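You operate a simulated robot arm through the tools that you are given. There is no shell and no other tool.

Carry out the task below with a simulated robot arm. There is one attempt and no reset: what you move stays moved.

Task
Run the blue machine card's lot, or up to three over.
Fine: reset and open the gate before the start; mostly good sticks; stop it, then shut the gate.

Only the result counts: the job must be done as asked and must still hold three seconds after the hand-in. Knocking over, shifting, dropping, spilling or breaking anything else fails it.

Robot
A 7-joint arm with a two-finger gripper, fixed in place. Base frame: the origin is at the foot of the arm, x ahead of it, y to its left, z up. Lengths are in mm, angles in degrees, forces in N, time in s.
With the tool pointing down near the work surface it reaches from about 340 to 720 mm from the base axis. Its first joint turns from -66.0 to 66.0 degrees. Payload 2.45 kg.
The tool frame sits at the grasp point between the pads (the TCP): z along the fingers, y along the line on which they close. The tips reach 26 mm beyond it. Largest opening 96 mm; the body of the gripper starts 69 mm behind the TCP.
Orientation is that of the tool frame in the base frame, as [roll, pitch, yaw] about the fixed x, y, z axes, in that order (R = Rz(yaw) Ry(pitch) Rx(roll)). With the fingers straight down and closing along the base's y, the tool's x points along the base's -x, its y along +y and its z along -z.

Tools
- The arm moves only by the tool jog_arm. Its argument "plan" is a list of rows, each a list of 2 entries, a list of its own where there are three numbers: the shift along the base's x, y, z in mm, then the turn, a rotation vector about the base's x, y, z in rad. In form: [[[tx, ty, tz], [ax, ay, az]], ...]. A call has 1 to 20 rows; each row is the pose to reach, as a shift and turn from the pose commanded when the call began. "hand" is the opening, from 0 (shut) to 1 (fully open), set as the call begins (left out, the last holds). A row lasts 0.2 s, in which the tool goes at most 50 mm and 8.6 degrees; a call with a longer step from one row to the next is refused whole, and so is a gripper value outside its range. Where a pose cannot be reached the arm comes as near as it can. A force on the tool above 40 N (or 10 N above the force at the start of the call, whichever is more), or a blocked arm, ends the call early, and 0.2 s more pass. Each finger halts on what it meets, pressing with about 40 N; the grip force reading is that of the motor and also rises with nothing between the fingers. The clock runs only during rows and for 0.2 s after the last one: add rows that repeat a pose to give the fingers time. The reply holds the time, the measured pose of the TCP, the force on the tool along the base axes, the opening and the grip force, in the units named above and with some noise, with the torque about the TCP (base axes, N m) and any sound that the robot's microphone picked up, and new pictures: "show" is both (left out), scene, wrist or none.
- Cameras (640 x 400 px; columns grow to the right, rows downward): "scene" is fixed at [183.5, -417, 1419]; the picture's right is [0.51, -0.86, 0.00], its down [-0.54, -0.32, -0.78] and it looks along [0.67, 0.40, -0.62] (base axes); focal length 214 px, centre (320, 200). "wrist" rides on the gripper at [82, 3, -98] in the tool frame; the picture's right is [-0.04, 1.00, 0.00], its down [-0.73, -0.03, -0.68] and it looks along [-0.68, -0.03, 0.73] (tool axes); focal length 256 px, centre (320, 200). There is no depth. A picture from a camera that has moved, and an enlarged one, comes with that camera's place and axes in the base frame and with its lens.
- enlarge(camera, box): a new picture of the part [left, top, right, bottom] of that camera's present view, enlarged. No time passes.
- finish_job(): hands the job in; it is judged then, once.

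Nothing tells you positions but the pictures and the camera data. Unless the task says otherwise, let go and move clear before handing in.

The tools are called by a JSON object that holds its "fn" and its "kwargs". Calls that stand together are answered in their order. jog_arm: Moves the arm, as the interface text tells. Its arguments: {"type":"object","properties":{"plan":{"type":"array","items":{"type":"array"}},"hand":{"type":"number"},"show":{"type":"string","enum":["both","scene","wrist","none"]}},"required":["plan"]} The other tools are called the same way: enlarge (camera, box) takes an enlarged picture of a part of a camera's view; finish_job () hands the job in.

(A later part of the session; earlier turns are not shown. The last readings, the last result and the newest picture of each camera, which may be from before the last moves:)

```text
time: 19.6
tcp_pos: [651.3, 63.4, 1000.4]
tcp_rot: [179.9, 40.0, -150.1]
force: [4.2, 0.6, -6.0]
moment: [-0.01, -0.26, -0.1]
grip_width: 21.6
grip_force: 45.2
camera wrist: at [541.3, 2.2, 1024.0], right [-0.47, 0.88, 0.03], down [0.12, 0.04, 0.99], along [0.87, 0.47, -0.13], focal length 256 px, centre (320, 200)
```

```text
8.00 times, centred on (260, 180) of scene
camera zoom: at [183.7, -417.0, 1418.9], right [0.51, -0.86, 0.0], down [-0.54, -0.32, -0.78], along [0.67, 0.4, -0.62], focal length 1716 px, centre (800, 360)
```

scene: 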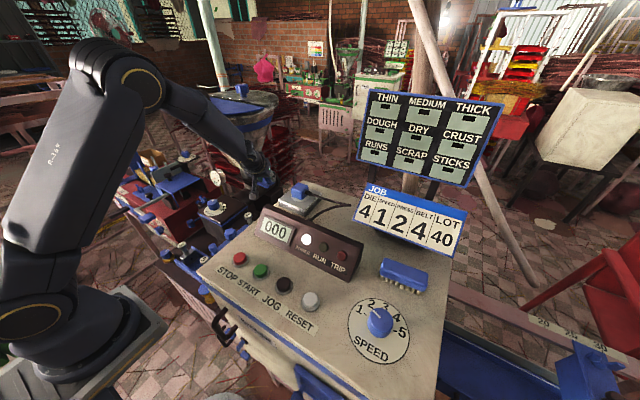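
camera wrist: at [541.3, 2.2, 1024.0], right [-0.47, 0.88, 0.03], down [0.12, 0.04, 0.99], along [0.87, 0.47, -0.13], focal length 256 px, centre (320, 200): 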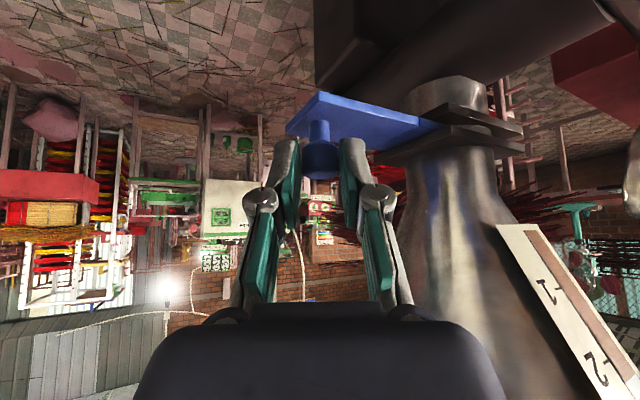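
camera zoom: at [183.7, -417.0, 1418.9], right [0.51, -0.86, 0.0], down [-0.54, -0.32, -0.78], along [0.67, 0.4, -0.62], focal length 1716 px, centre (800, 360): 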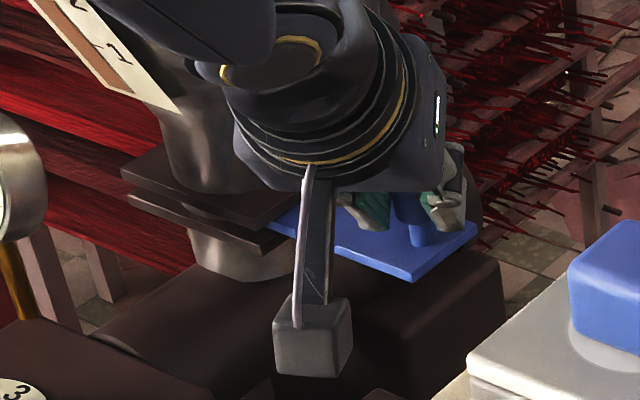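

The plate slides freely, and a seam line that was at the flange is now about 20 mm out. I'll keep pulling gently and watch the force.

{"fn": "jog_arm", "kwargs": {"plan": [[[0, -4, 0], [0, 0, 0]], [[0, -8, 0], [0, 0, 0]], [[0, -12, 0], [0, 0, 0]], [[0, -16, 0], [0, 0, 0]], [[0, -20, 0], [0, 0, 0]]], "show": "wrist"}}

{"fn": "enlarge", "kwargs": {"camera": "wrist", "box": [280, 60, 520, 210]}}

{"fn": "enlarge", "kwargs": {"camera": "scene", "box": [220, 155, 300, 205]}}

```text
time: 20.8
tcp_pos: [652.4, 42.1, 1000.3]
tcp_rot: [-180.0, 40.0, -150.0]
force: [13.2, 0.0, -16.5]
moment: [-0.39, 0.38, -0.22]
grip_width: 21.6
grip_force: 44.9
camera wrist: at [541.1, -18.2, 1024.1], right [-0.47, 0.88, 0.03], down [0.12, 0.04, 0.99], along [0.87, 0.47, -0.13], focal length 256 px, centre (320, 200)
```

wrist: 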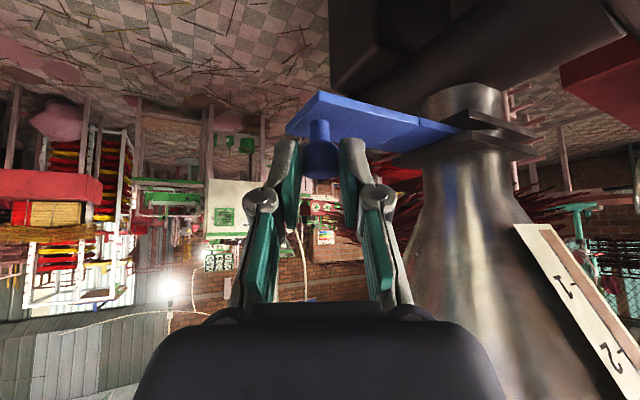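

```text
2.67 times, centred on (400, 135) of wrist
camera zoom: at [541.1, -18.2, 1024.1], right [-0.47, 0.88, 0.03], down [0.12, 0.04, 0.99], along [0.87, 0.47, -0.13], focal length 683 px, centre (107, 373)
```

zoom: 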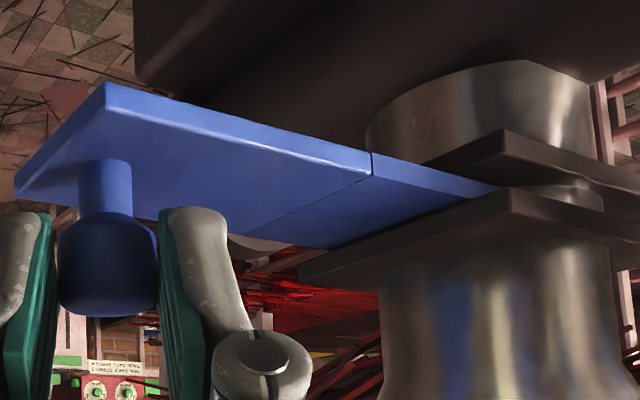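

```text
8.00 times, centred on (260, 180) of scene
camera zoom: at [184.2, -417.0, 1418.9], right [0.51, -0.86, 0.0], down [-0.54, -0.32, -0.78], along [0.67, 0.4, -0.62], focal length 1716 px, centre (800, 360)
```

zoom: 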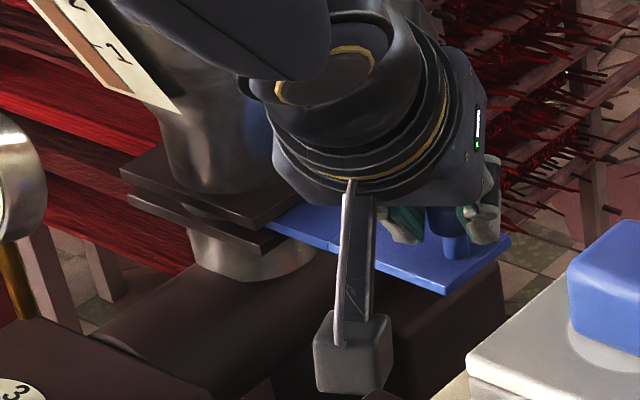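

About 41 mm has been pulled with little resistance along y, and a mild load has built up along the finger axis. I'll ease that slightly and continue in small steps to feel for an end stop.

{"fn": "jog_arm", "kwargs": {"plan": [[[0.6, -1, -1], [0, 0, 0]], [[1, -3, -1.5], [0, 0, 0]], [[1, -6, -1.5], [0, 0, 0]], [[1, -9, -1.5], [0, 0, 0]], [[1, -12, -1.5], [0, 0, 0]]], "show": "wrist"}}

{"fn": "enlarge", "kwargs": {"camera": "wrist", "box": [280, 60, 520, 210]}}

{"fn": "enlarge", "kwargs": {"camera": "scene", "box": [220, 155, 300, 205]}}

```text
time: 22.0
tcp_pos: [652.2, 34.3, 1001.7]
tcp_rot: [179.9, 40.1, -149.8]
force: [-17.9, 10.1, 17.6]
moment: [0.54, -0.34, 0.27]
grip_width: 21.6
grip_force: 45.1
camera wrist: at [541.7, -27.5, 1023.7], right [-0.48, 0.88, 0.03], down [0.12, 0.04, 0.99], along [0.87, 0.48, -0.12], focal length 256 px, centre (320, 200)
```

wrist: 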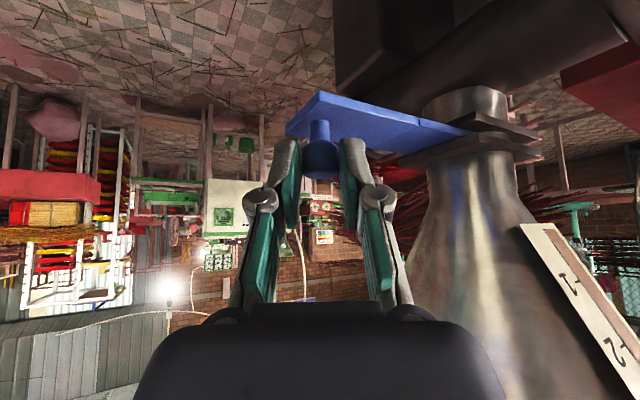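

```text
2.67 times, centred on (400, 135) of wrist
camera zoom: at [541.7, -27.5, 1023.7], right [-0.48, 0.88, 0.03], down [0.12, 0.04, 0.99], along [0.87, 0.48, -0.12], focal length 683 px, centre (107, 373)
```

zoom: 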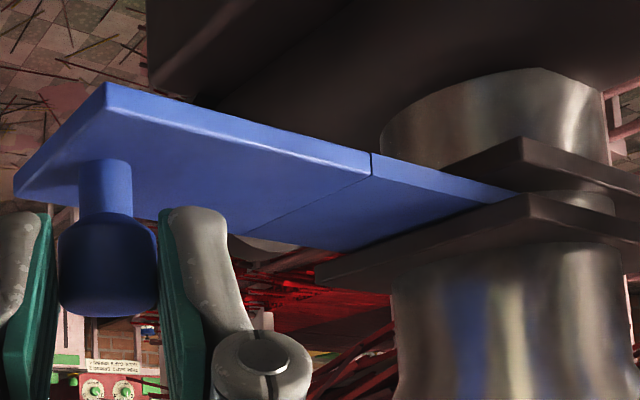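

```text
8.00 times, centred on (260, 180) of scene
camera zoom: at [182.6, -416.7, 1419.2], right [0.51, -0.86, 0.0], down [-0.54, -0.32, -0.78], along [0.68, 0.4, -0.62], focal length 1716 px, centre (800, 360)
```

zoom: 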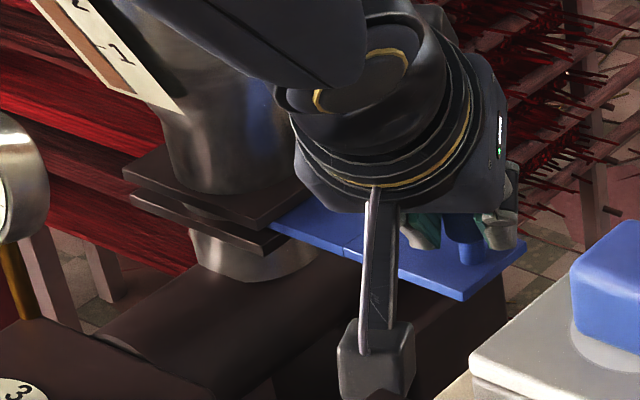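

The pull has met the end stop after about 50 mm of travel, so the gate is fully open. I'll relieve the load, let go of the knob and back straight out.

{"fn": "jog_arm", "kwargs": {"plan": [[[-0.5, 2, 0.8], [0, 0, 0]], [[-0.5, 3, 0.8], [0, 0, 0]], [[-0.5, 3, 0.8], [0, 0, 0]]], "show": "none"}}

{"fn": "jog_arm", "kwargs": {"plan": [[[0, 0, 0], [0, 0, 0]], [[0, 0, 0], [0, 0, 0]], [[0, 0, 0], [0, 0, 0]], [[-8.5, -4.8, 11.5], [0, 0, 0]], [[-17, -9.6, 23], [0, 0, 0]], [[-28, -16, 38], [0, 0, 0]], [[-45, -25, 61], [0, 0, 0]]], "hand": 0.375, "show": "both"}}

{"fn": "enlarge", "kwargs": {"camera": "wrist", "box": [240, 0, 480, 150]}}

{"fn": "enlarge", "kwargs": {"camera": "scene", "box": [220, 155, 300, 205]}}

```text
time: 22.8
tcp_pos: [652.2, 35.4, 1001.1]
tcp_rot: [-179.9, 40.1, -150.0]
force: [-7.4, 11.5, 12.3]
moment: [0.09, 0.06, 0.36]
grip_width: 21.7
grip_force: 44.9
```

```text
time: 24.4
tcp_pos: [606.7, 8.8, 1061.6]
tcp_rot: [-180.0, 40.0, -150.0]
force: [0.9, -0.3, 0.0]
moment: [0.0, -0.01, 0.0]
grip_width: 36.0
grip_force: 0.0
camera wrist: at [495.4, -51.6, 1085.0], right [-0.47, 0.88, 0.03], down [0.12, 0.04, 0.99], along [0.87, 0.47, -0.13], focal length 256 px, centre (320, 200)
```

scene: 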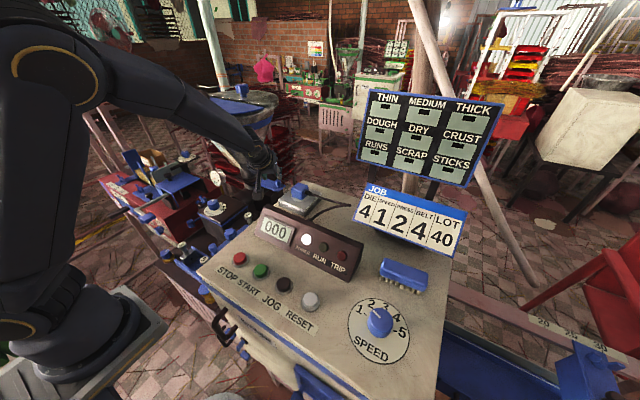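
wrist: 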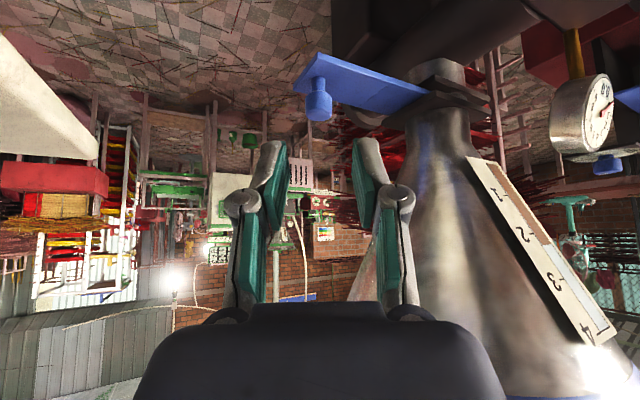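

```text
2.67 times, centred on (360, 75) of wrist
camera zoom: at [495.4, -51.6, 1085.0], right [-0.47, 0.88, 0.03], down [0.12, 0.04, 0.99], along [0.87, 0.47, -0.13], focal length 683 px, centre (213, 533)
```

zoom: 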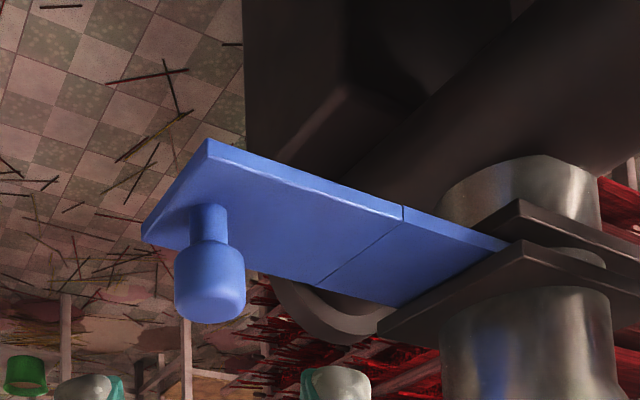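

```text
8.00 times, centred on (260, 180) of scene
camera zoom: at [183.5, -417.0, 1419.0], right [0.51, -0.86, 0.0], down [-0.54, -0.32, -0.78], along [0.67, 0.4, -0.62], focal length 1716 px, centre (800, 360)
```

zoom: 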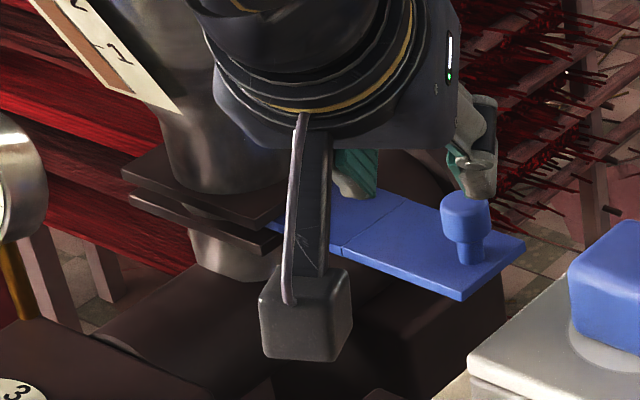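

The gate knob has moved to about y=39 and the plate is fully out. I'll retreat, straighten the tool, close the hand and move to a hover point above START.

{"fn": "jog_arm", "kwargs": {"plan": [[[-22, -12, 30], [0, 0, 0]], [[-45, -20, 62], [0, 0, 0]], [[-68, -25, 95], [0, 0, 0]], [[-90, -30, 128], [-0.0304, 0.1136, -0.0837]], [[-115, -45, 145], [-0.0609, 0.2272, -0.1673]], [[-140, -65, 150], [-0.0913, 0.3409, -0.251]], [[-165, -90, 150], [-0.1217, 0.4545, -0.3346]], [[-190, -115, 145], [-0.1522, 0.5681, -0.4183]], [[-215, -140, 140], [-0.1826, 0.6817, -0.5019]], [[-240, -170, 125], [-0.1826, 0.6817, -0.5019]], [[-262, -195, 105], [-0.1826, 0.6817, -0.5019]], [[-273.5, -205, 80], [-0.1826, 0.6817, -0.5019]]], "hand": 0, "show": "both"}}

{"fn": "enlarge", "kwargs": {"camera": "wrist", "box": [200, 20, 440, 170]}}

```text
time: 27.0
tcp_pos: [332.2, -196.6, 1138.4]
tcp_rot: [179.9, 0.0, 179.9]
force: [0.9, 0.0, -0.3]
moment: [0.01, 0.01, -0.01]
grip_width: 0.2
grip_force: 28.3
camera wrist: at [251.2, -193.9, 1238.2], right [0.04, 1.0, 0.0], down [0.73, -0.03, 0.68], along [0.68, -0.03, -0.73], focal length 256 px, centre (320, 200)
```

scene: 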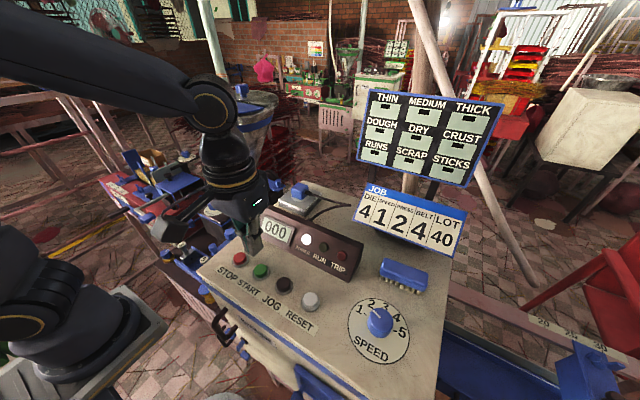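
wrist: 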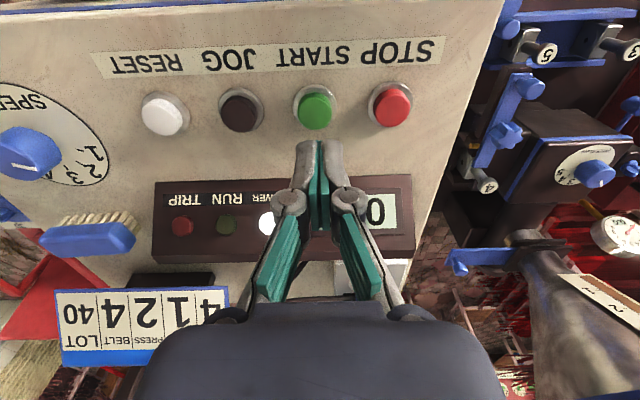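

```text
2.67 times, centred on (320, 95) of wrist
camera zoom: at [251.2, -193.9, 1238.2], right [0.04, 1.0, 0.0], down [0.73, -0.03, 0.68], along [0.68, -0.03, -0.73], focal length 683 px, centre (320, 480)
```

zoom: 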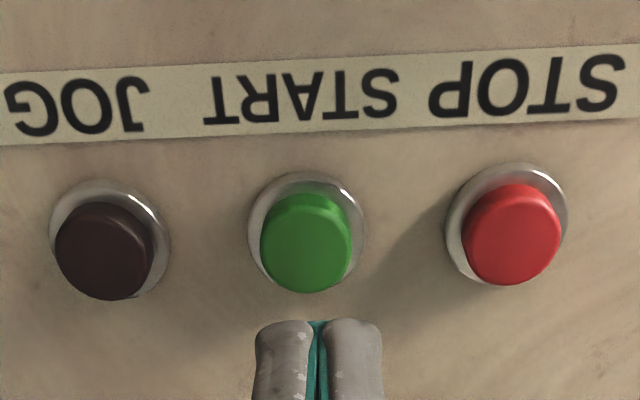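

START lies at about (331, -200), just below the tips and slightly to the right. The counter is 000 and the gate is open, so I'll press START and then slide over to hover above STOP.

{"fn": "jog_arm", "kwargs": {"plan": [[[-1, -4, -30], [0, 0, 0]], [[-1, -4, -55], [0, 0, 0]], [[-1, -4, -55], [0, 0, 0]], [[-1, -4, -25], [0, 0, 0]], [[-1, 24, -20], [0, 0, 0]], [[-1, 52, -25], [0, 0, 0]]], "show": "both"}}

{"fn": "enlarge", "kwargs": {"camera": "scene", "box": [240, 200, 400, 300]}}

{"fn": "enlarge", "kwargs": {"camera": "wrist", "box": [200, 60, 440, 210]}}

```text
time: 28.4
tcp_pos: [333.2, -142.1, 1116.2]
tcp_rot: [180.0, 0.1, 179.8]
force: [0.2, -0.3, -0.1]
moment: [-0.01, -0.01, 0.0]
grip_width: 0.0
grip_force: 28.2
heard: click
camera wrist: at [251.3, -140.7, 1215.9], right [0.04, 1.0, 0.0], down [0.73, -0.03, 0.68], along [0.68, -0.03, -0.73], focal length 256 px, centre (320, 200)
```

scene: 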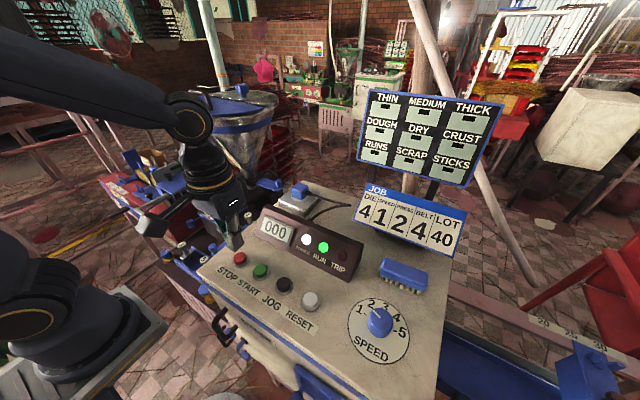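
wrist: 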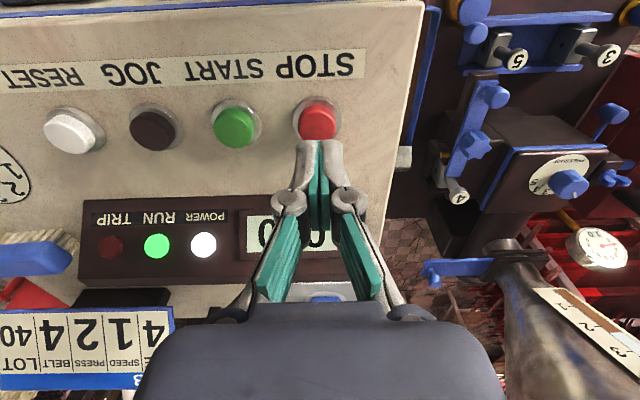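

```text
4.00 times, centred on (320, 250) of scene
camera zoom: at [183.5, -417.0, 1419.0], right [0.51, -0.86, 0.0], down [-0.54, -0.32, -0.78], along [0.67, 0.4, -0.62], focal length 858 px, centre (320, 0)
```

zoom: 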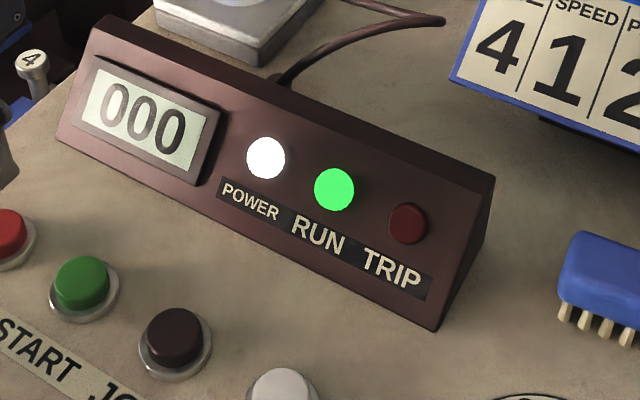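

```text
2.67 times, centred on (320, 135) of wrist
camera zoom: at [251.3, -140.7, 1215.9], right [0.04, 1.0, 0.0], down [0.73, -0.03, 0.68], along [0.68, -0.03, -0.73], focal length 683 px, centre (320, 373)
```

zoom: 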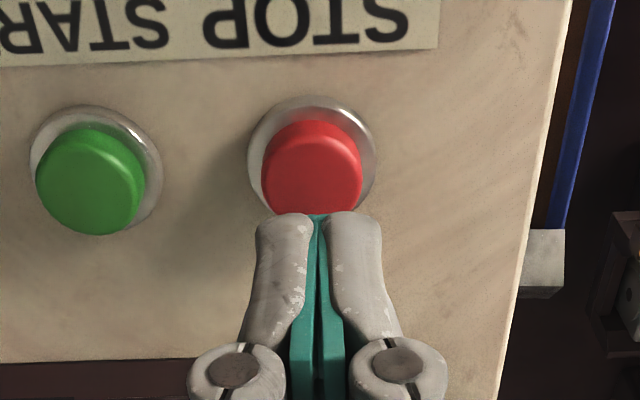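

The machine started: the RUN lamp is green and the counter shows 000. I'll hold above STOP and watch the count rate, the gauge and the trip lamp.

{"fn": "jog_arm", "kwargs": {"plan": [[[0, 0, 0], [0, 0, 0]], [[0, 0, 0], [0, 0, 0]], [[0, 0, 0], [0, 0, 0]], [[0, 0, 0], [0, 0, 0]], [[0, 0, 0], [0, 0, 0]], [[0, 0, 0], [0, 0, 0]], [[0, 0, 0], [0, 0, 0]], [[0, 0, 0], [0, 0, 0]]], "show": "both"}}

{"fn": "enlarge", "kwargs": {"camera": "scene", "box": [240, 200, 400, 300]}}

{"fn": "enlarge", "kwargs": {"camera": "scene", "box": [340, 80, 510, 190]}}

{"fn": "enlarge", "kwargs": {"camera": "wrist", "box": [440, 120, 640, 245]}}

```text
time: 30.2
tcp_pos: [333.3, -143.4, 1116.8]
tcp_rot: [-179.9, 0.1, 179.9]
force: [0.3, -0.4, 0.1]
moment: [0.04, 0.02, 0.01]
grip_width: 0.0
grip_force: 28.7
camera wrist: at [251.4, -141.0, 1215.9], right [0.04, 1.0, 0.0], down [0.73, -0.03, 0.68], along [0.68, -0.03, -0.73], focal length 256 px, centre (320, 200)
```

scene: 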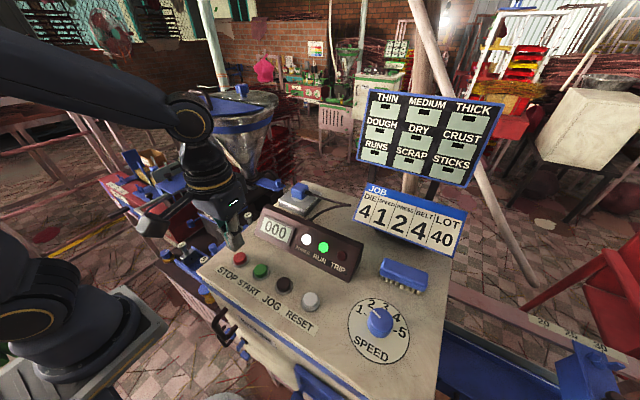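
wrist: 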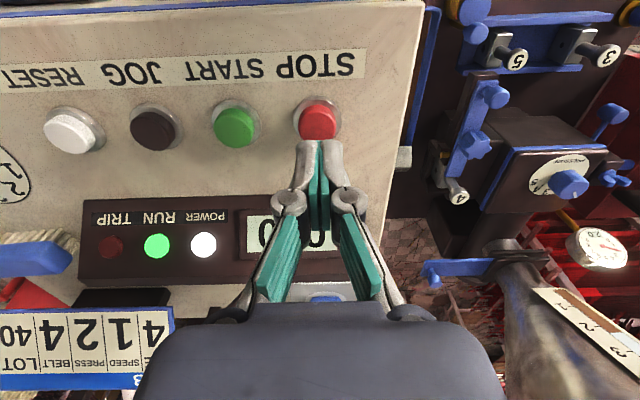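

```text
4.00 times, centred on (320, 250) of scene
camera zoom: at [183.5, -417.0, 1419.0], right [0.51, -0.86, 0.0], down [-0.54, -0.32, -0.78], along [0.67, 0.4, -0.62], focal length 858 px, centre (320, 0)
```

zoom: 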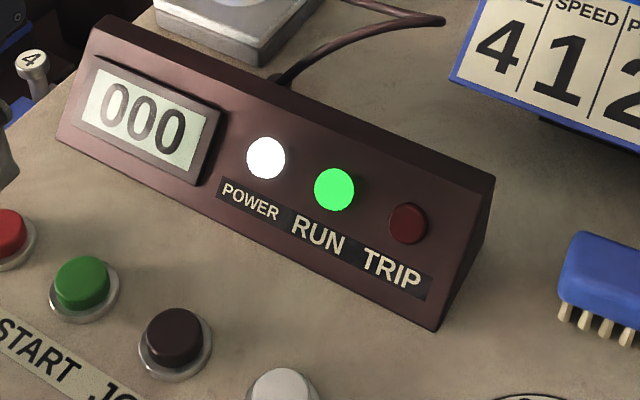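

```text
3.64 times, centred on (425, 135) of scene
camera zoom: at [183.5, -417.0, 1419.0], right [0.51, -0.86, 0.0], down [-0.54, -0.32, -0.78], along [0.67, 0.4, -0.62], focal length 780 px, centre (-62, 436)
```

zoom: 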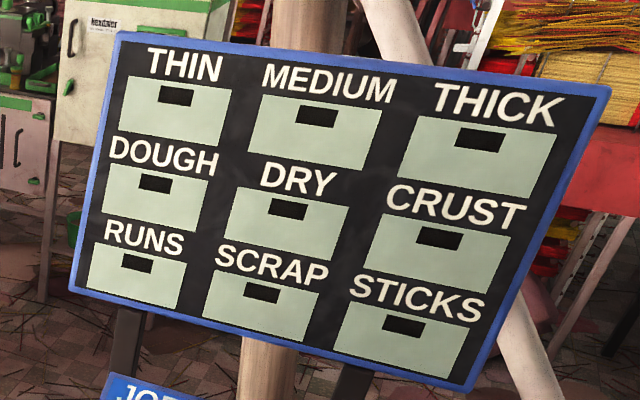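

```text
3.20 times, centred on (540, 182) of wrist
camera zoom: at [251.4, -141.0, 1215.9], right [0.04, 1.0, 0.0], down [0.73, -0.03, 0.68], along [0.68, -0.03, -0.73], focal length 819 px, centre (-384, 256)
```

zoom: 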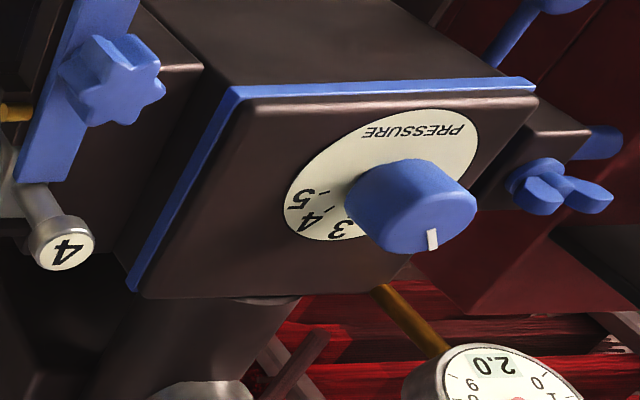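

The gauge has risen to 2.0, which matches the card, and the counter is still at 000. I'll keep waiting.

{"fn": "jog_arm", "kwargs": {"plan": [[[0, 0, 0], [0, 0, 0]], [[0, 0, 0], [0, 0, 0]], [[0, 0, 0], [0, 0, 0]], [[0, 0, 0], [0, 0, 0]], [[0, 0, 0], [0, 0, 0]], [[0, 0, 0], [0, 0, 0]], [[0, 0, 0], [0, 0, 0]], [[0, 0, 0], [0, 0, 0]], [[0, 0, 0], [0, 0, 0]], [[0, 0, 0], [0, 0, 0]]], "show": "scene"}}

{"fn": "enlarge", "kwargs": {"camera": "scene", "box": [240, 200, 400, 300]}}

{"fn": "enlarge", "kwargs": {"camera": "scene", "box": [430, 280, 640, 400]}}

{"fn": "enlarge", "kwargs": {"camera": "wrist", "box": [400, 0, 640, 150]}}

```text
time: 32.4
tcp_pos: [333.6, -142.8, 1118.0]
tcp_rot: [179.9, 0.0, 180.0]
force: [0.3, -0.2, 0.5]
moment: [0.02, 0.03, 0.01]
grip_width: 0.0
grip_force: 29.0
```

scene: 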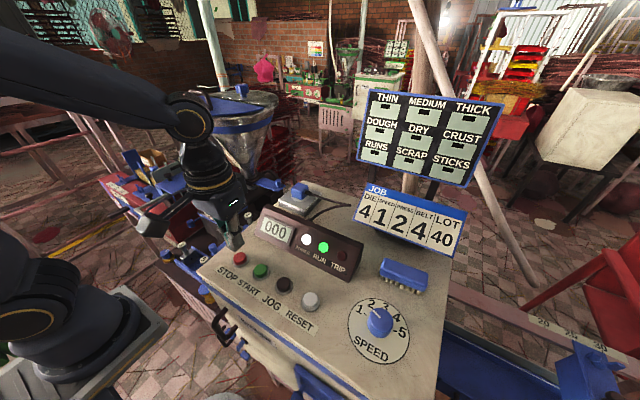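

```text
4.00 times, centred on (320, 250) of scene
camera zoom: at [183.5, -417.0, 1419.0], right [0.51, -0.86, 0.0], down [-0.54, -0.32, -0.78], along [0.67, 0.4, -0.62], focal length 858 px, centre (320, 0)
```

zoom: 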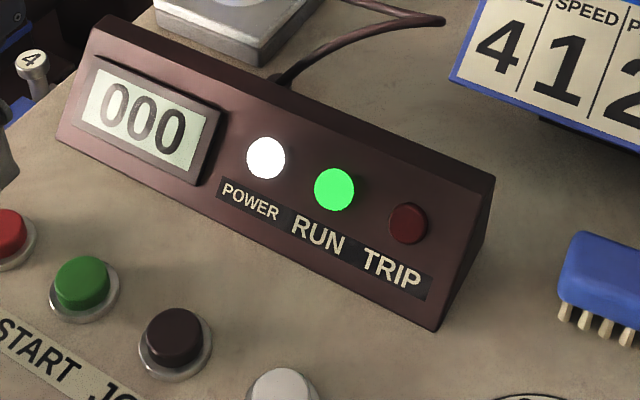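

```text
3.05 times, centred on (535, 340) of scene
camera zoom: at [183.5, -417.0, 1419.0], right [0.51, -0.86, 0.0], down [-0.54, -0.32, -0.78], along [0.67, 0.4, -0.62], focal length 654 px, centre (-335, -227)
```

zoom: 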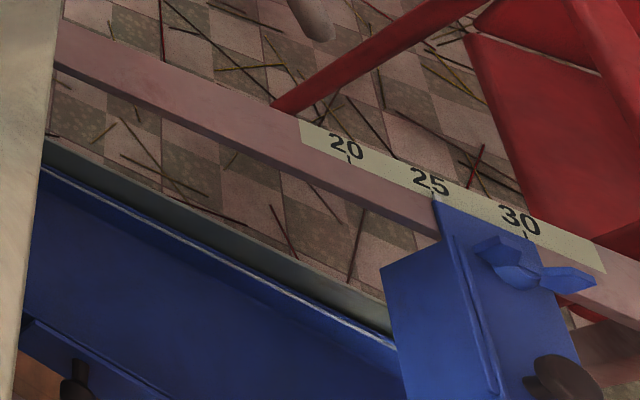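

```text
2.67 times, centred on (520, 75) of wrist
camera zoom: at [251.4, -141.0, 1215.9], right [0.04, 1.0, 0.0], down [0.73, -0.03, 0.68], along [0.68, -0.03, -0.73], focal length 683 px, centre (-213, 533)
```

zoom: 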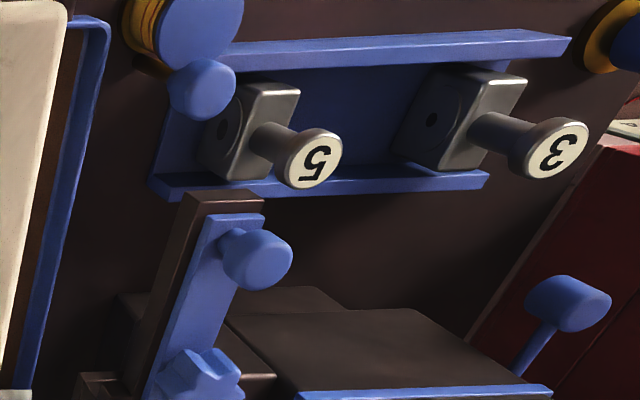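

RUN is still on with no trip, but nothing has been counted yet. I'll wait another 4 seconds.

{"fn": "jog_arm", "kwargs": {"plan": [[[0, 0, 0], [0, 0, 0]], [[0, 0, 0], [0, 0, 0]], [[0, 0, 0], [0, 0, 0]], [[0, 0, 0], [0, 0, 0]], [[0, 0, 0], [0, 0, 0]], [[0, 0, 0], [0, 0, 0]], [[0, 0, 0], [0, 0, 0]], [[0, 0, 0], [0, 0, 0]], [[0, 0, 0], [0, 0, 0]], [[0, 0, 0], [0, 0, 0]], [[0, 0, 0], [0, 0, 0]], [[0, 0, 0], [0, 0, 0]], [[0, 0, 0], [0, 0, 0]], [[0, 0, 0], [0, 0, 0]], [[0, 0, 0], [0, 0, 0]]], "show": "both"}}

{"fn": "enlarge", "kwargs": {"camera": "scene", "box": [240, 200, 400, 300]}}

{"fn": "enlarge", "kwargs": {"camera": "scene", "box": [90, 140, 250, 240]}}

```text
time: 35.6
tcp_pos: [333.9, -143.7, 1117.4]
tcp_rot: [-180.0, 0.0, -180.0]
force: [-0.8, 0.3, 0.0]
moment: [0.03, 0.03, 0.04]
grip_width: 0.0
grip_force: 28.4
camera wrist: at [251.4, -141.0, 1215.9], right [0.04, 1.0, 0.0], down [0.73, -0.03, 0.68], along [0.68, -0.03, -0.73], focal length 256 px, centre (320, 200)
```

scene: 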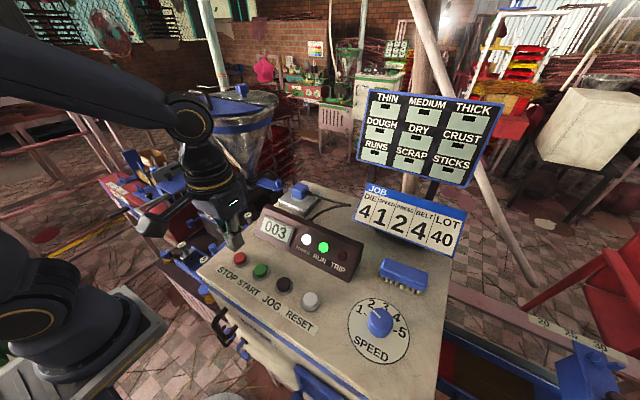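
wrist: 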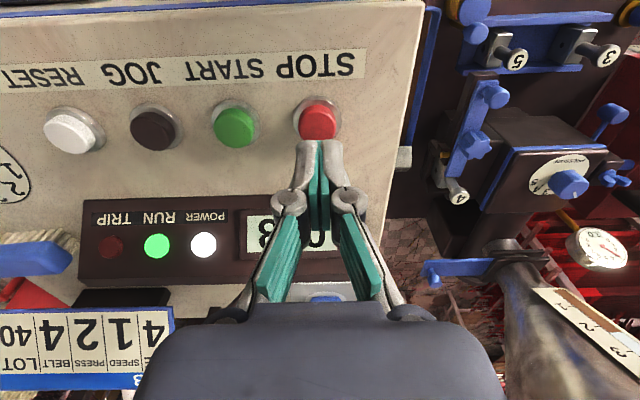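

```text
4.00 times, centred on (320, 250) of scene
camera zoom: at [183.5, -417.0, 1419.0], right [0.51, -0.86, 0.0], down [-0.54, -0.32, -0.78], along [0.67, 0.4, -0.62], focal length 858 px, centre (320, 0)
```

zoom: 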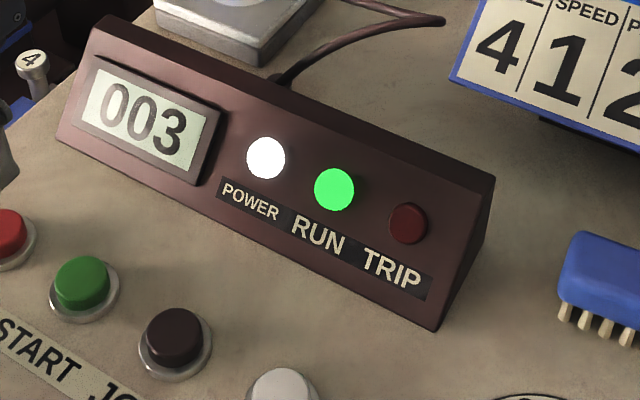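

```text
4.00 times, centred on (170, 190) of scene
camera zoom: at [183.5, -417.0, 1419.0], right [0.51, -0.86, 0.0], down [-0.54, -0.32, -0.78], along [0.67, 0.4, -0.62], focal length 858 px, centre (920, 240)
```

zoom: 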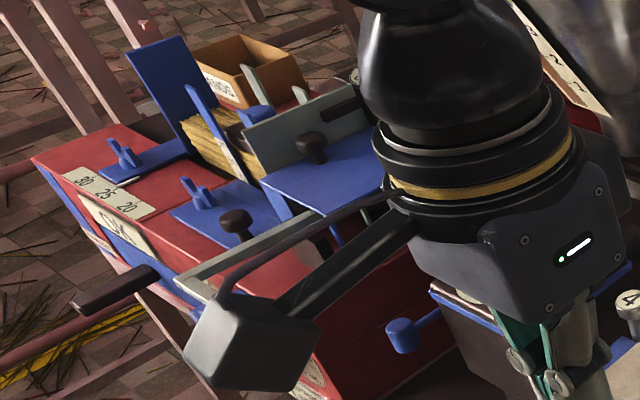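

The counter is at 003 and sticks are coming out. I'll look at their quality in the tray and keep timing the rate.

{"fn": "enlarge", "kwargs": {"camera": "scene", "box": [430, 320, 558, 400]}}

{"fn": "jog_arm", "kwargs": {"plan": [[[0, 0, 0], [0, 0, 0]], [[0, 0, 0], [0, 0, 0]], [[0, 0, 0], [0, 0, 0]], [[0, 0, 0], [0, 0, 0]], [[0, 0, 0], [0, 0, 0]], [[0, 0, 0], [0, 0, 0]], [[0, 0, 0], [0, 0, 0]], [[0, 0, 0], [0, 0, 0]], [[0, 0, 0], [0, 0, 0]], [[0, 0, 0], [0, 0, 0]], [[0, 0, 0], [0, 0, 0]], [[0, 0, 0], [0, 0, 0]], [[0, 0, 0], [0, 0, 0]], [[0, 0, 0], [0, 0, 0]]], "show": "scene"}}

{"fn": "enlarge", "kwargs": {"camera": "scene", "box": [240, 200, 400, 300]}}

{"fn": "enlarge", "kwargs": {"camera": "scene", "box": [430, 320, 558, 400]}}

```text
5.00 times, centred on (494, 360) of scene
camera zoom: at [183.5, -417.0, 1419.0], right [0.51, -0.86, 0.0], down [-0.54, -0.32, -0.78], along [0.67, 0.4, -0.62], focal length 1072 px, centre (-550, -600)
```

zoom: 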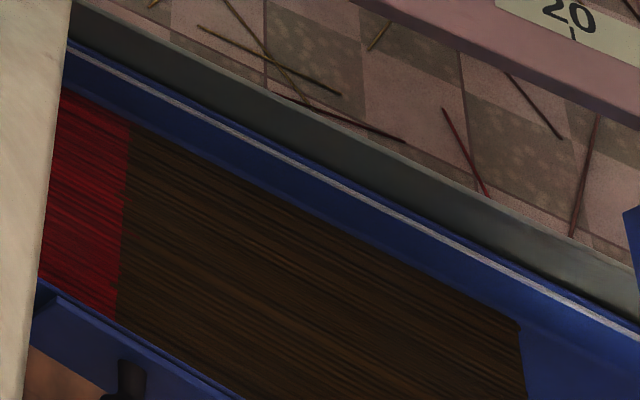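

```text
time: 38.6
tcp_pos: [333.0, -143.5, 1116.8]
tcp_rot: [-179.9, 0.0, -180.0]
force: [-0.6, 0.0, 0.0]
moment: [0.02, 0.01, -0.02]
grip_width: 0.0
grip_force: 28.7
```

scene: 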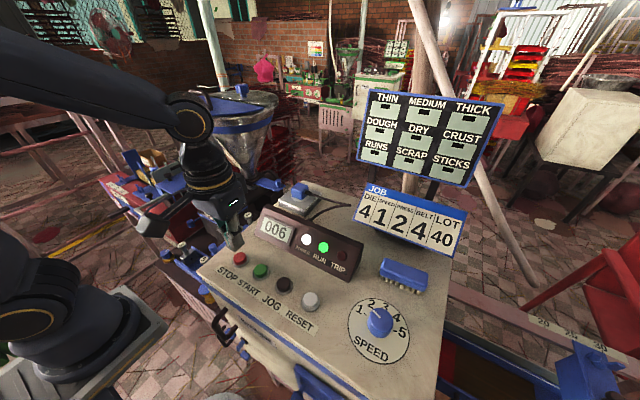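

```text
4.00 times, centred on (320, 250) of scene
camera zoom: at [183.5, -417.0, 1419.0], right [0.51, -0.86, 0.0], down [-0.54, -0.32, -0.78], along [0.67, 0.4, -0.62], focal length 858 px, centre (320, 0)
```

zoom: 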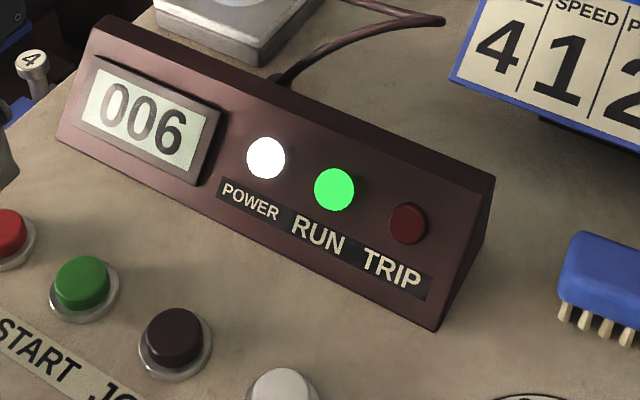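

```text
5.00 times, centred on (494, 360) of scene
camera zoom: at [183.5, -417.0, 1419.0], right [0.51, -0.86, 0.0], down [-0.54, -0.32, -0.78], along [0.67, 0.4, -0.62], focal length 1072 px, centre (-550, -600)
```

zoom: 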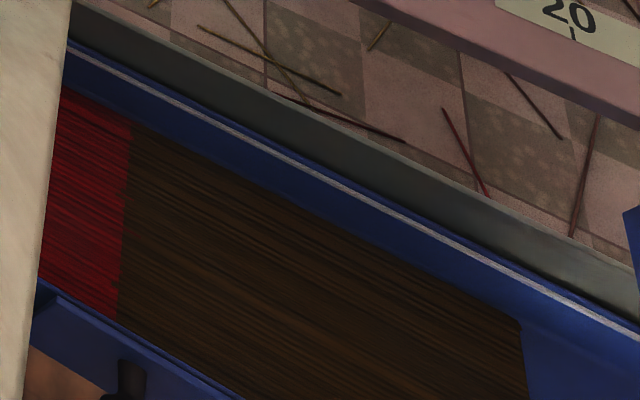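

The sticks look evenly coated with red handles, so quality seems good, and the rate is about 1 per second (006 at 38.6 s). I'll hold over STOP for several 4-second waits.

{"fn": "jog_arm", "kwargs": {"plan": [[[0, 0, 0], [0, 0, 0]], [[0, 0, 0], [0, 0, 0]], [[0, 0, 0], [0, 0, 0]], [[0, 0, 0], [0, 0, 0]], [[0, 0, 0], [0, 0, 0]], [[0, 0, 0], [0, 0, 0]], [[0, 0, 0], [0, 0, 0]], [[0, 0, 0], [0, 0, 0]], [[0, 0, 0], [0, 0, 0]], [[0, 0, 0], [0, 0, 0]], [[0, 0, 0], [0, 0, 0]], [[0, 0, 0], [0, 0, 0]], [[0, 0, 0], [0, 0, 0]], [[0, 0, 0], [0, 0, 0]], [[0, 0, 0], [0, 0, 0]], [[0, 0, 0], [0, 0, 0]], [[0, 0, 0], [0, 0, 0]], [[0, 0, 0], [0, 0, 0]], [[0, 0, 0], [0, 0, 0]], [[0, 0, 0], [0, 0, 0]]], "show": "scene"}}

{"fn": "enlarge", "kwargs": {"camera": "scene", "box": [240, 200, 400, 300]}}

{"fn": "enlarge", "kwargs": {"camera": "wrist", "box": [540, 210, 640, 272]}}

```text
time: 42.8
tcp_pos: [332.1, -142.9, 1117.2]
tcp_rot: [-180.0, 0.0, 179.9]
force: [-0.6, -0.6, 0.1]
moment: [-0.02, 0.0, 0.02]
grip_width: 0.1
grip_force: 28.8
```

scene: 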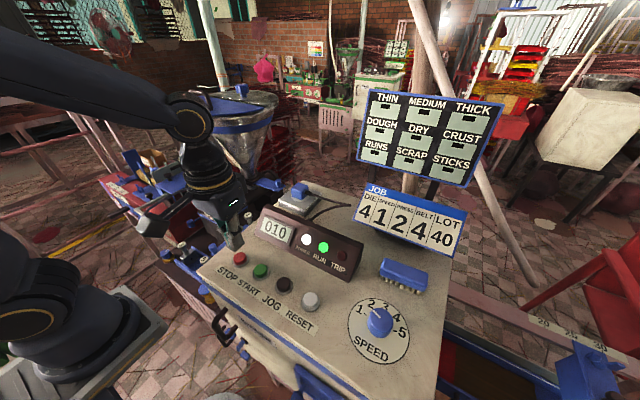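

```text
4.00 times, centred on (320, 250) of scene
camera zoom: at [183.5, -417.0, 1419.0], right [0.51, -0.86, 0.0], down [-0.54, -0.32, -0.78], along [0.67, 0.4, -0.62], focal length 858 px, centre (320, 0)
```

zoom: 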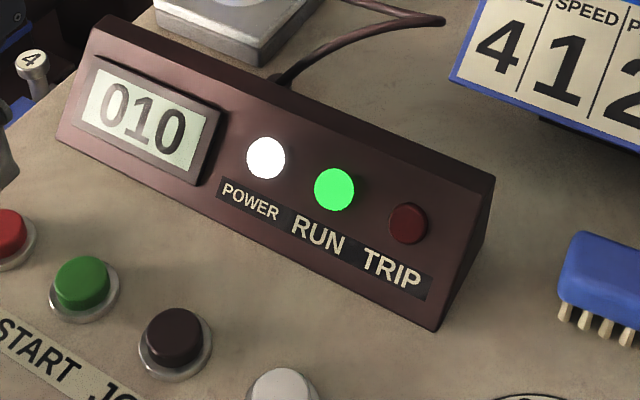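

```text
6.40 times, centred on (590, 241) of wrist
camera zoom: at [251.4, -141.0, 1215.9], right [0.04, 1.0, 0.0], down [0.73, -0.03, 0.68], along [0.68, -0.03, -0.73], focal length 1638 px, centre (-1408, -62)
```

zoom: 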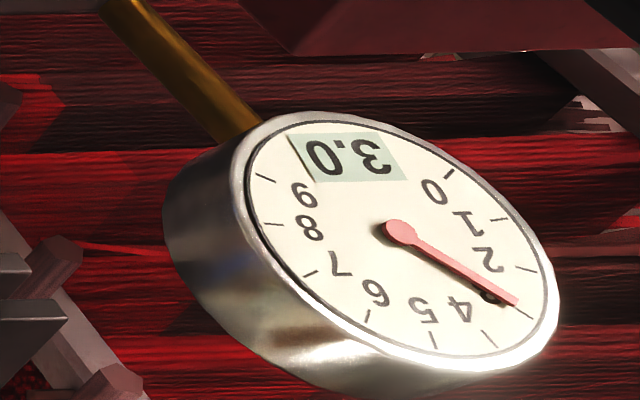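

The counter is at 010, but the gauge has climbed from 2.0 to 3.0, so I'll track it with shorter waits in case of a trip.

{"fn": "jog_arm", "kwargs": {"plan": [[[0, 0, 0], [0, 0, 0]], [[0, 0, 0], [0, 0, 0]], [[0, 0, 0], [0, 0, 0]], [[0, 0, 0], [0, 0, 0]], [[0, 0, 0], [0, 0, 0]], [[0, 0, 0], [0, 0, 0]], [[0, 0, 0], [0, 0, 0]], [[0, 0, 0], [0, 0, 0]], [[0, 0, 0], [0, 0, 0]], [[0, 0, 0], [0, 0, 0]]], "show": "wrist"}}

{"fn": "enlarge", "kwargs": {"camera": "wrist", "box": [540, 210, 640, 272]}}

{"fn": "enlarge", "kwargs": {"camera": "scene", "box": [240, 200, 400, 300]}}

{"fn": "enlarge", "kwargs": {"camera": "scene", "box": [430, 320, 558, 400]}}

{"fn": "enlarge", "kwargs": {"camera": "wrist", "box": [400, 60, 640, 210]}}

```text
time: 45.0
tcp_pos: [333.2, -143.0, 1116.5]
tcp_rot: [-180.0, 0.0, 179.9]
force: [-0.2, 0.4, -1.0]
moment: [-0.01, 0.0, 0.01]
grip_width: 0.0
grip_force: 28.2
camera wrist: at [251.4, -141.0, 1215.9], right [0.04, 1.0, 0.0], down [0.73, -0.03, 0.68], along [0.68, -0.03, -0.73], focal length 256 px, centre (320, 200)
```

wrist: 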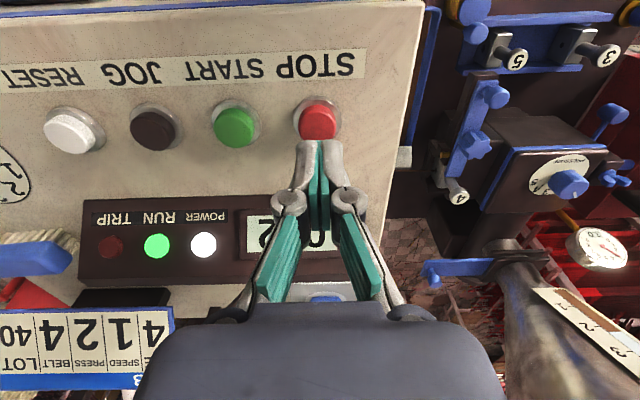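

```text
6.40 times, centred on (590, 241) of wrist
camera zoom: at [251.4, -141.0, 1215.9], right [0.04, 1.0, 0.0], down [0.73, -0.03, 0.68], along [0.68, -0.03, -0.73], focal length 1638 px, centre (-1408, -62)
```

zoom: 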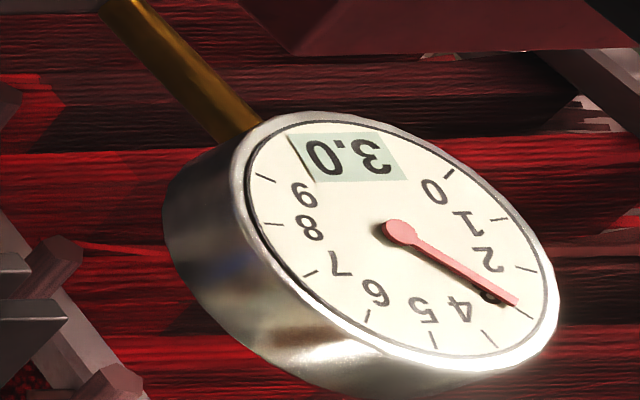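

```text
4.00 times, centred on (320, 250) of scene
camera zoom: at [183.5, -417.0, 1419.0], right [0.51, -0.86, 0.0], down [-0.54, -0.32, -0.78], along [0.67, 0.4, -0.62], focal length 858 px, centre (320, 0)
```

zoom: 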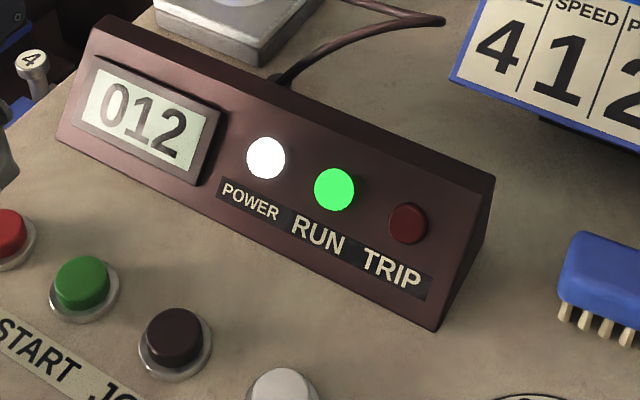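

```text
5.00 times, centred on (494, 360) of scene
camera zoom: at [183.5, -417.0, 1419.0], right [0.51, -0.86, 0.0], down [-0.54, -0.32, -0.78], along [0.67, 0.4, -0.62], focal length 1072 px, centre (-550, -600)
```

zoom: 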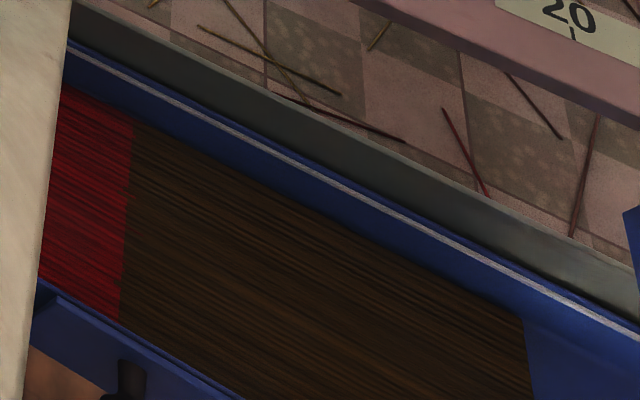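

```text
2.67 times, centred on (520, 135) of wrist
camera zoom: at [251.4, -141.0, 1215.9], right [0.04, 1.0, 0.0], down [0.73, -0.03, 0.68], along [0.68, -0.03, -0.73], focal length 683 px, centre (-213, 373)
```

zoom: 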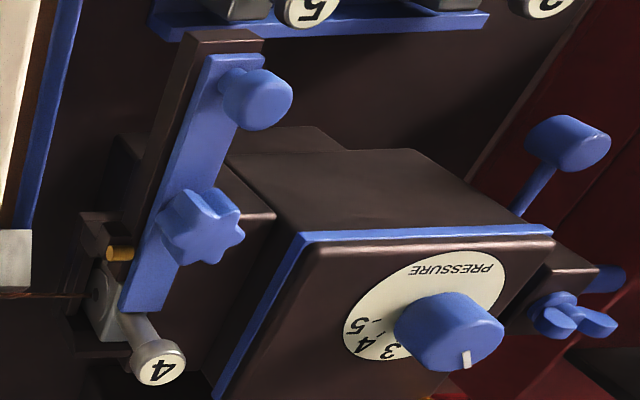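

The gauge is steady at 3.0, the counter is at 012 with no trip, and the sticks look unchanged. I'll carry on waiting above STOP.

{"fn": "jog_arm", "kwargs": {"plan": [[[0, 0, 0], [0, 0, 0]], [[0, 0, 0], [0, 0, 0]], [[0, 0, 0], [0, 0, 0]], [[0, 0, 0], [0, 0, 0]], [[0, 0, 0], [0, 0, 0]], [[0, 0, 0], [0, 0, 0]], [[0, 0, 0], [0, 0, 0]], [[0, 0, 0], [0, 0, 0]], [[0, 0, 0], [0, 0, 0]], [[0, 0, 0], [0, 0, 0]], [[0, 0, 0], [0, 0, 0]], [[0, 0, 0], [0, 0, 0]], [[0, 0, 0], [0, 0, 0]], [[0, 0, 0], [0, 0, 0]], [[0, 0, 0], [0, 0, 0]], [[0, 0, 0], [0, 0, 0]], [[0, 0, 0], [0, 0, 0]], [[0, 0, 0], [0, 0, 0]], [[0, 0, 0], [0, 0, 0]], [[0, 0, 0], [0, 0, 0]]], "show": "scene"}}

{"fn": "enlarge", "kwargs": {"camera": "scene", "box": [240, 200, 400, 300]}}

{"fn": "enlarge", "kwargs": {"camera": "wrist", "box": [540, 210, 640, 272]}}

```text
time: 49.2
tcp_pos: [333.2, -143.7, 1116.6]
tcp_rot: [179.9, 0.0, -180.0]
force: [0.2, 1.3, 0.0]
moment: [-0.03, 0.05, -0.02]
grip_width: 0.2
grip_force: 28.4
```

scene: 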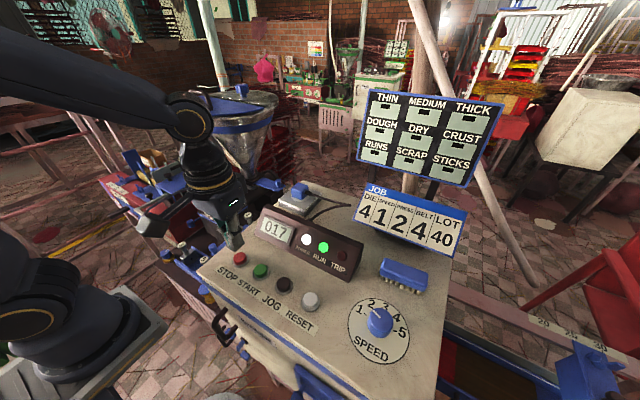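

```text
4.00 times, centred on (320, 250) of scene
camera zoom: at [183.5, -417.0, 1419.0], right [0.51, -0.86, 0.0], down [-0.54, -0.32, -0.78], along [0.67, 0.4, -0.62], focal length 858 px, centre (320, 0)
```

zoom: 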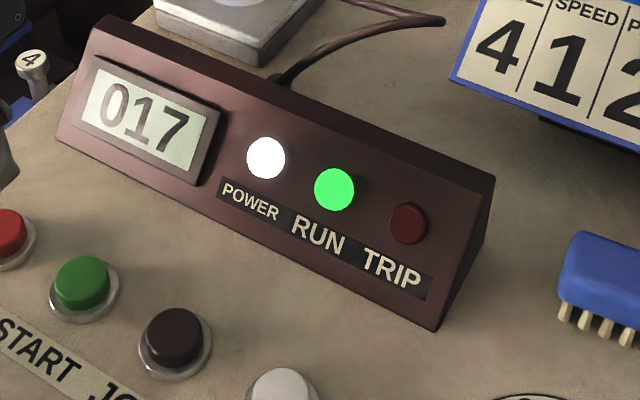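

```text
6.40 times, centred on (590, 241) of wrist
camera zoom: at [251.4, -141.0, 1215.9], right [0.04, 1.0, 0.0], down [0.73, -0.03, 0.68], along [0.68, -0.03, -0.73], focal length 1638 px, centre (-1408, -62)
```

zoom: 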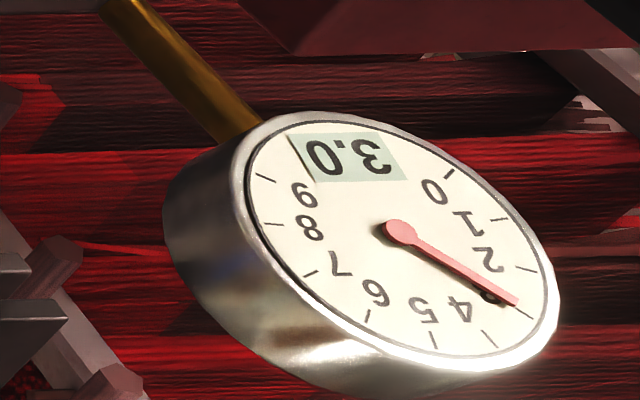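

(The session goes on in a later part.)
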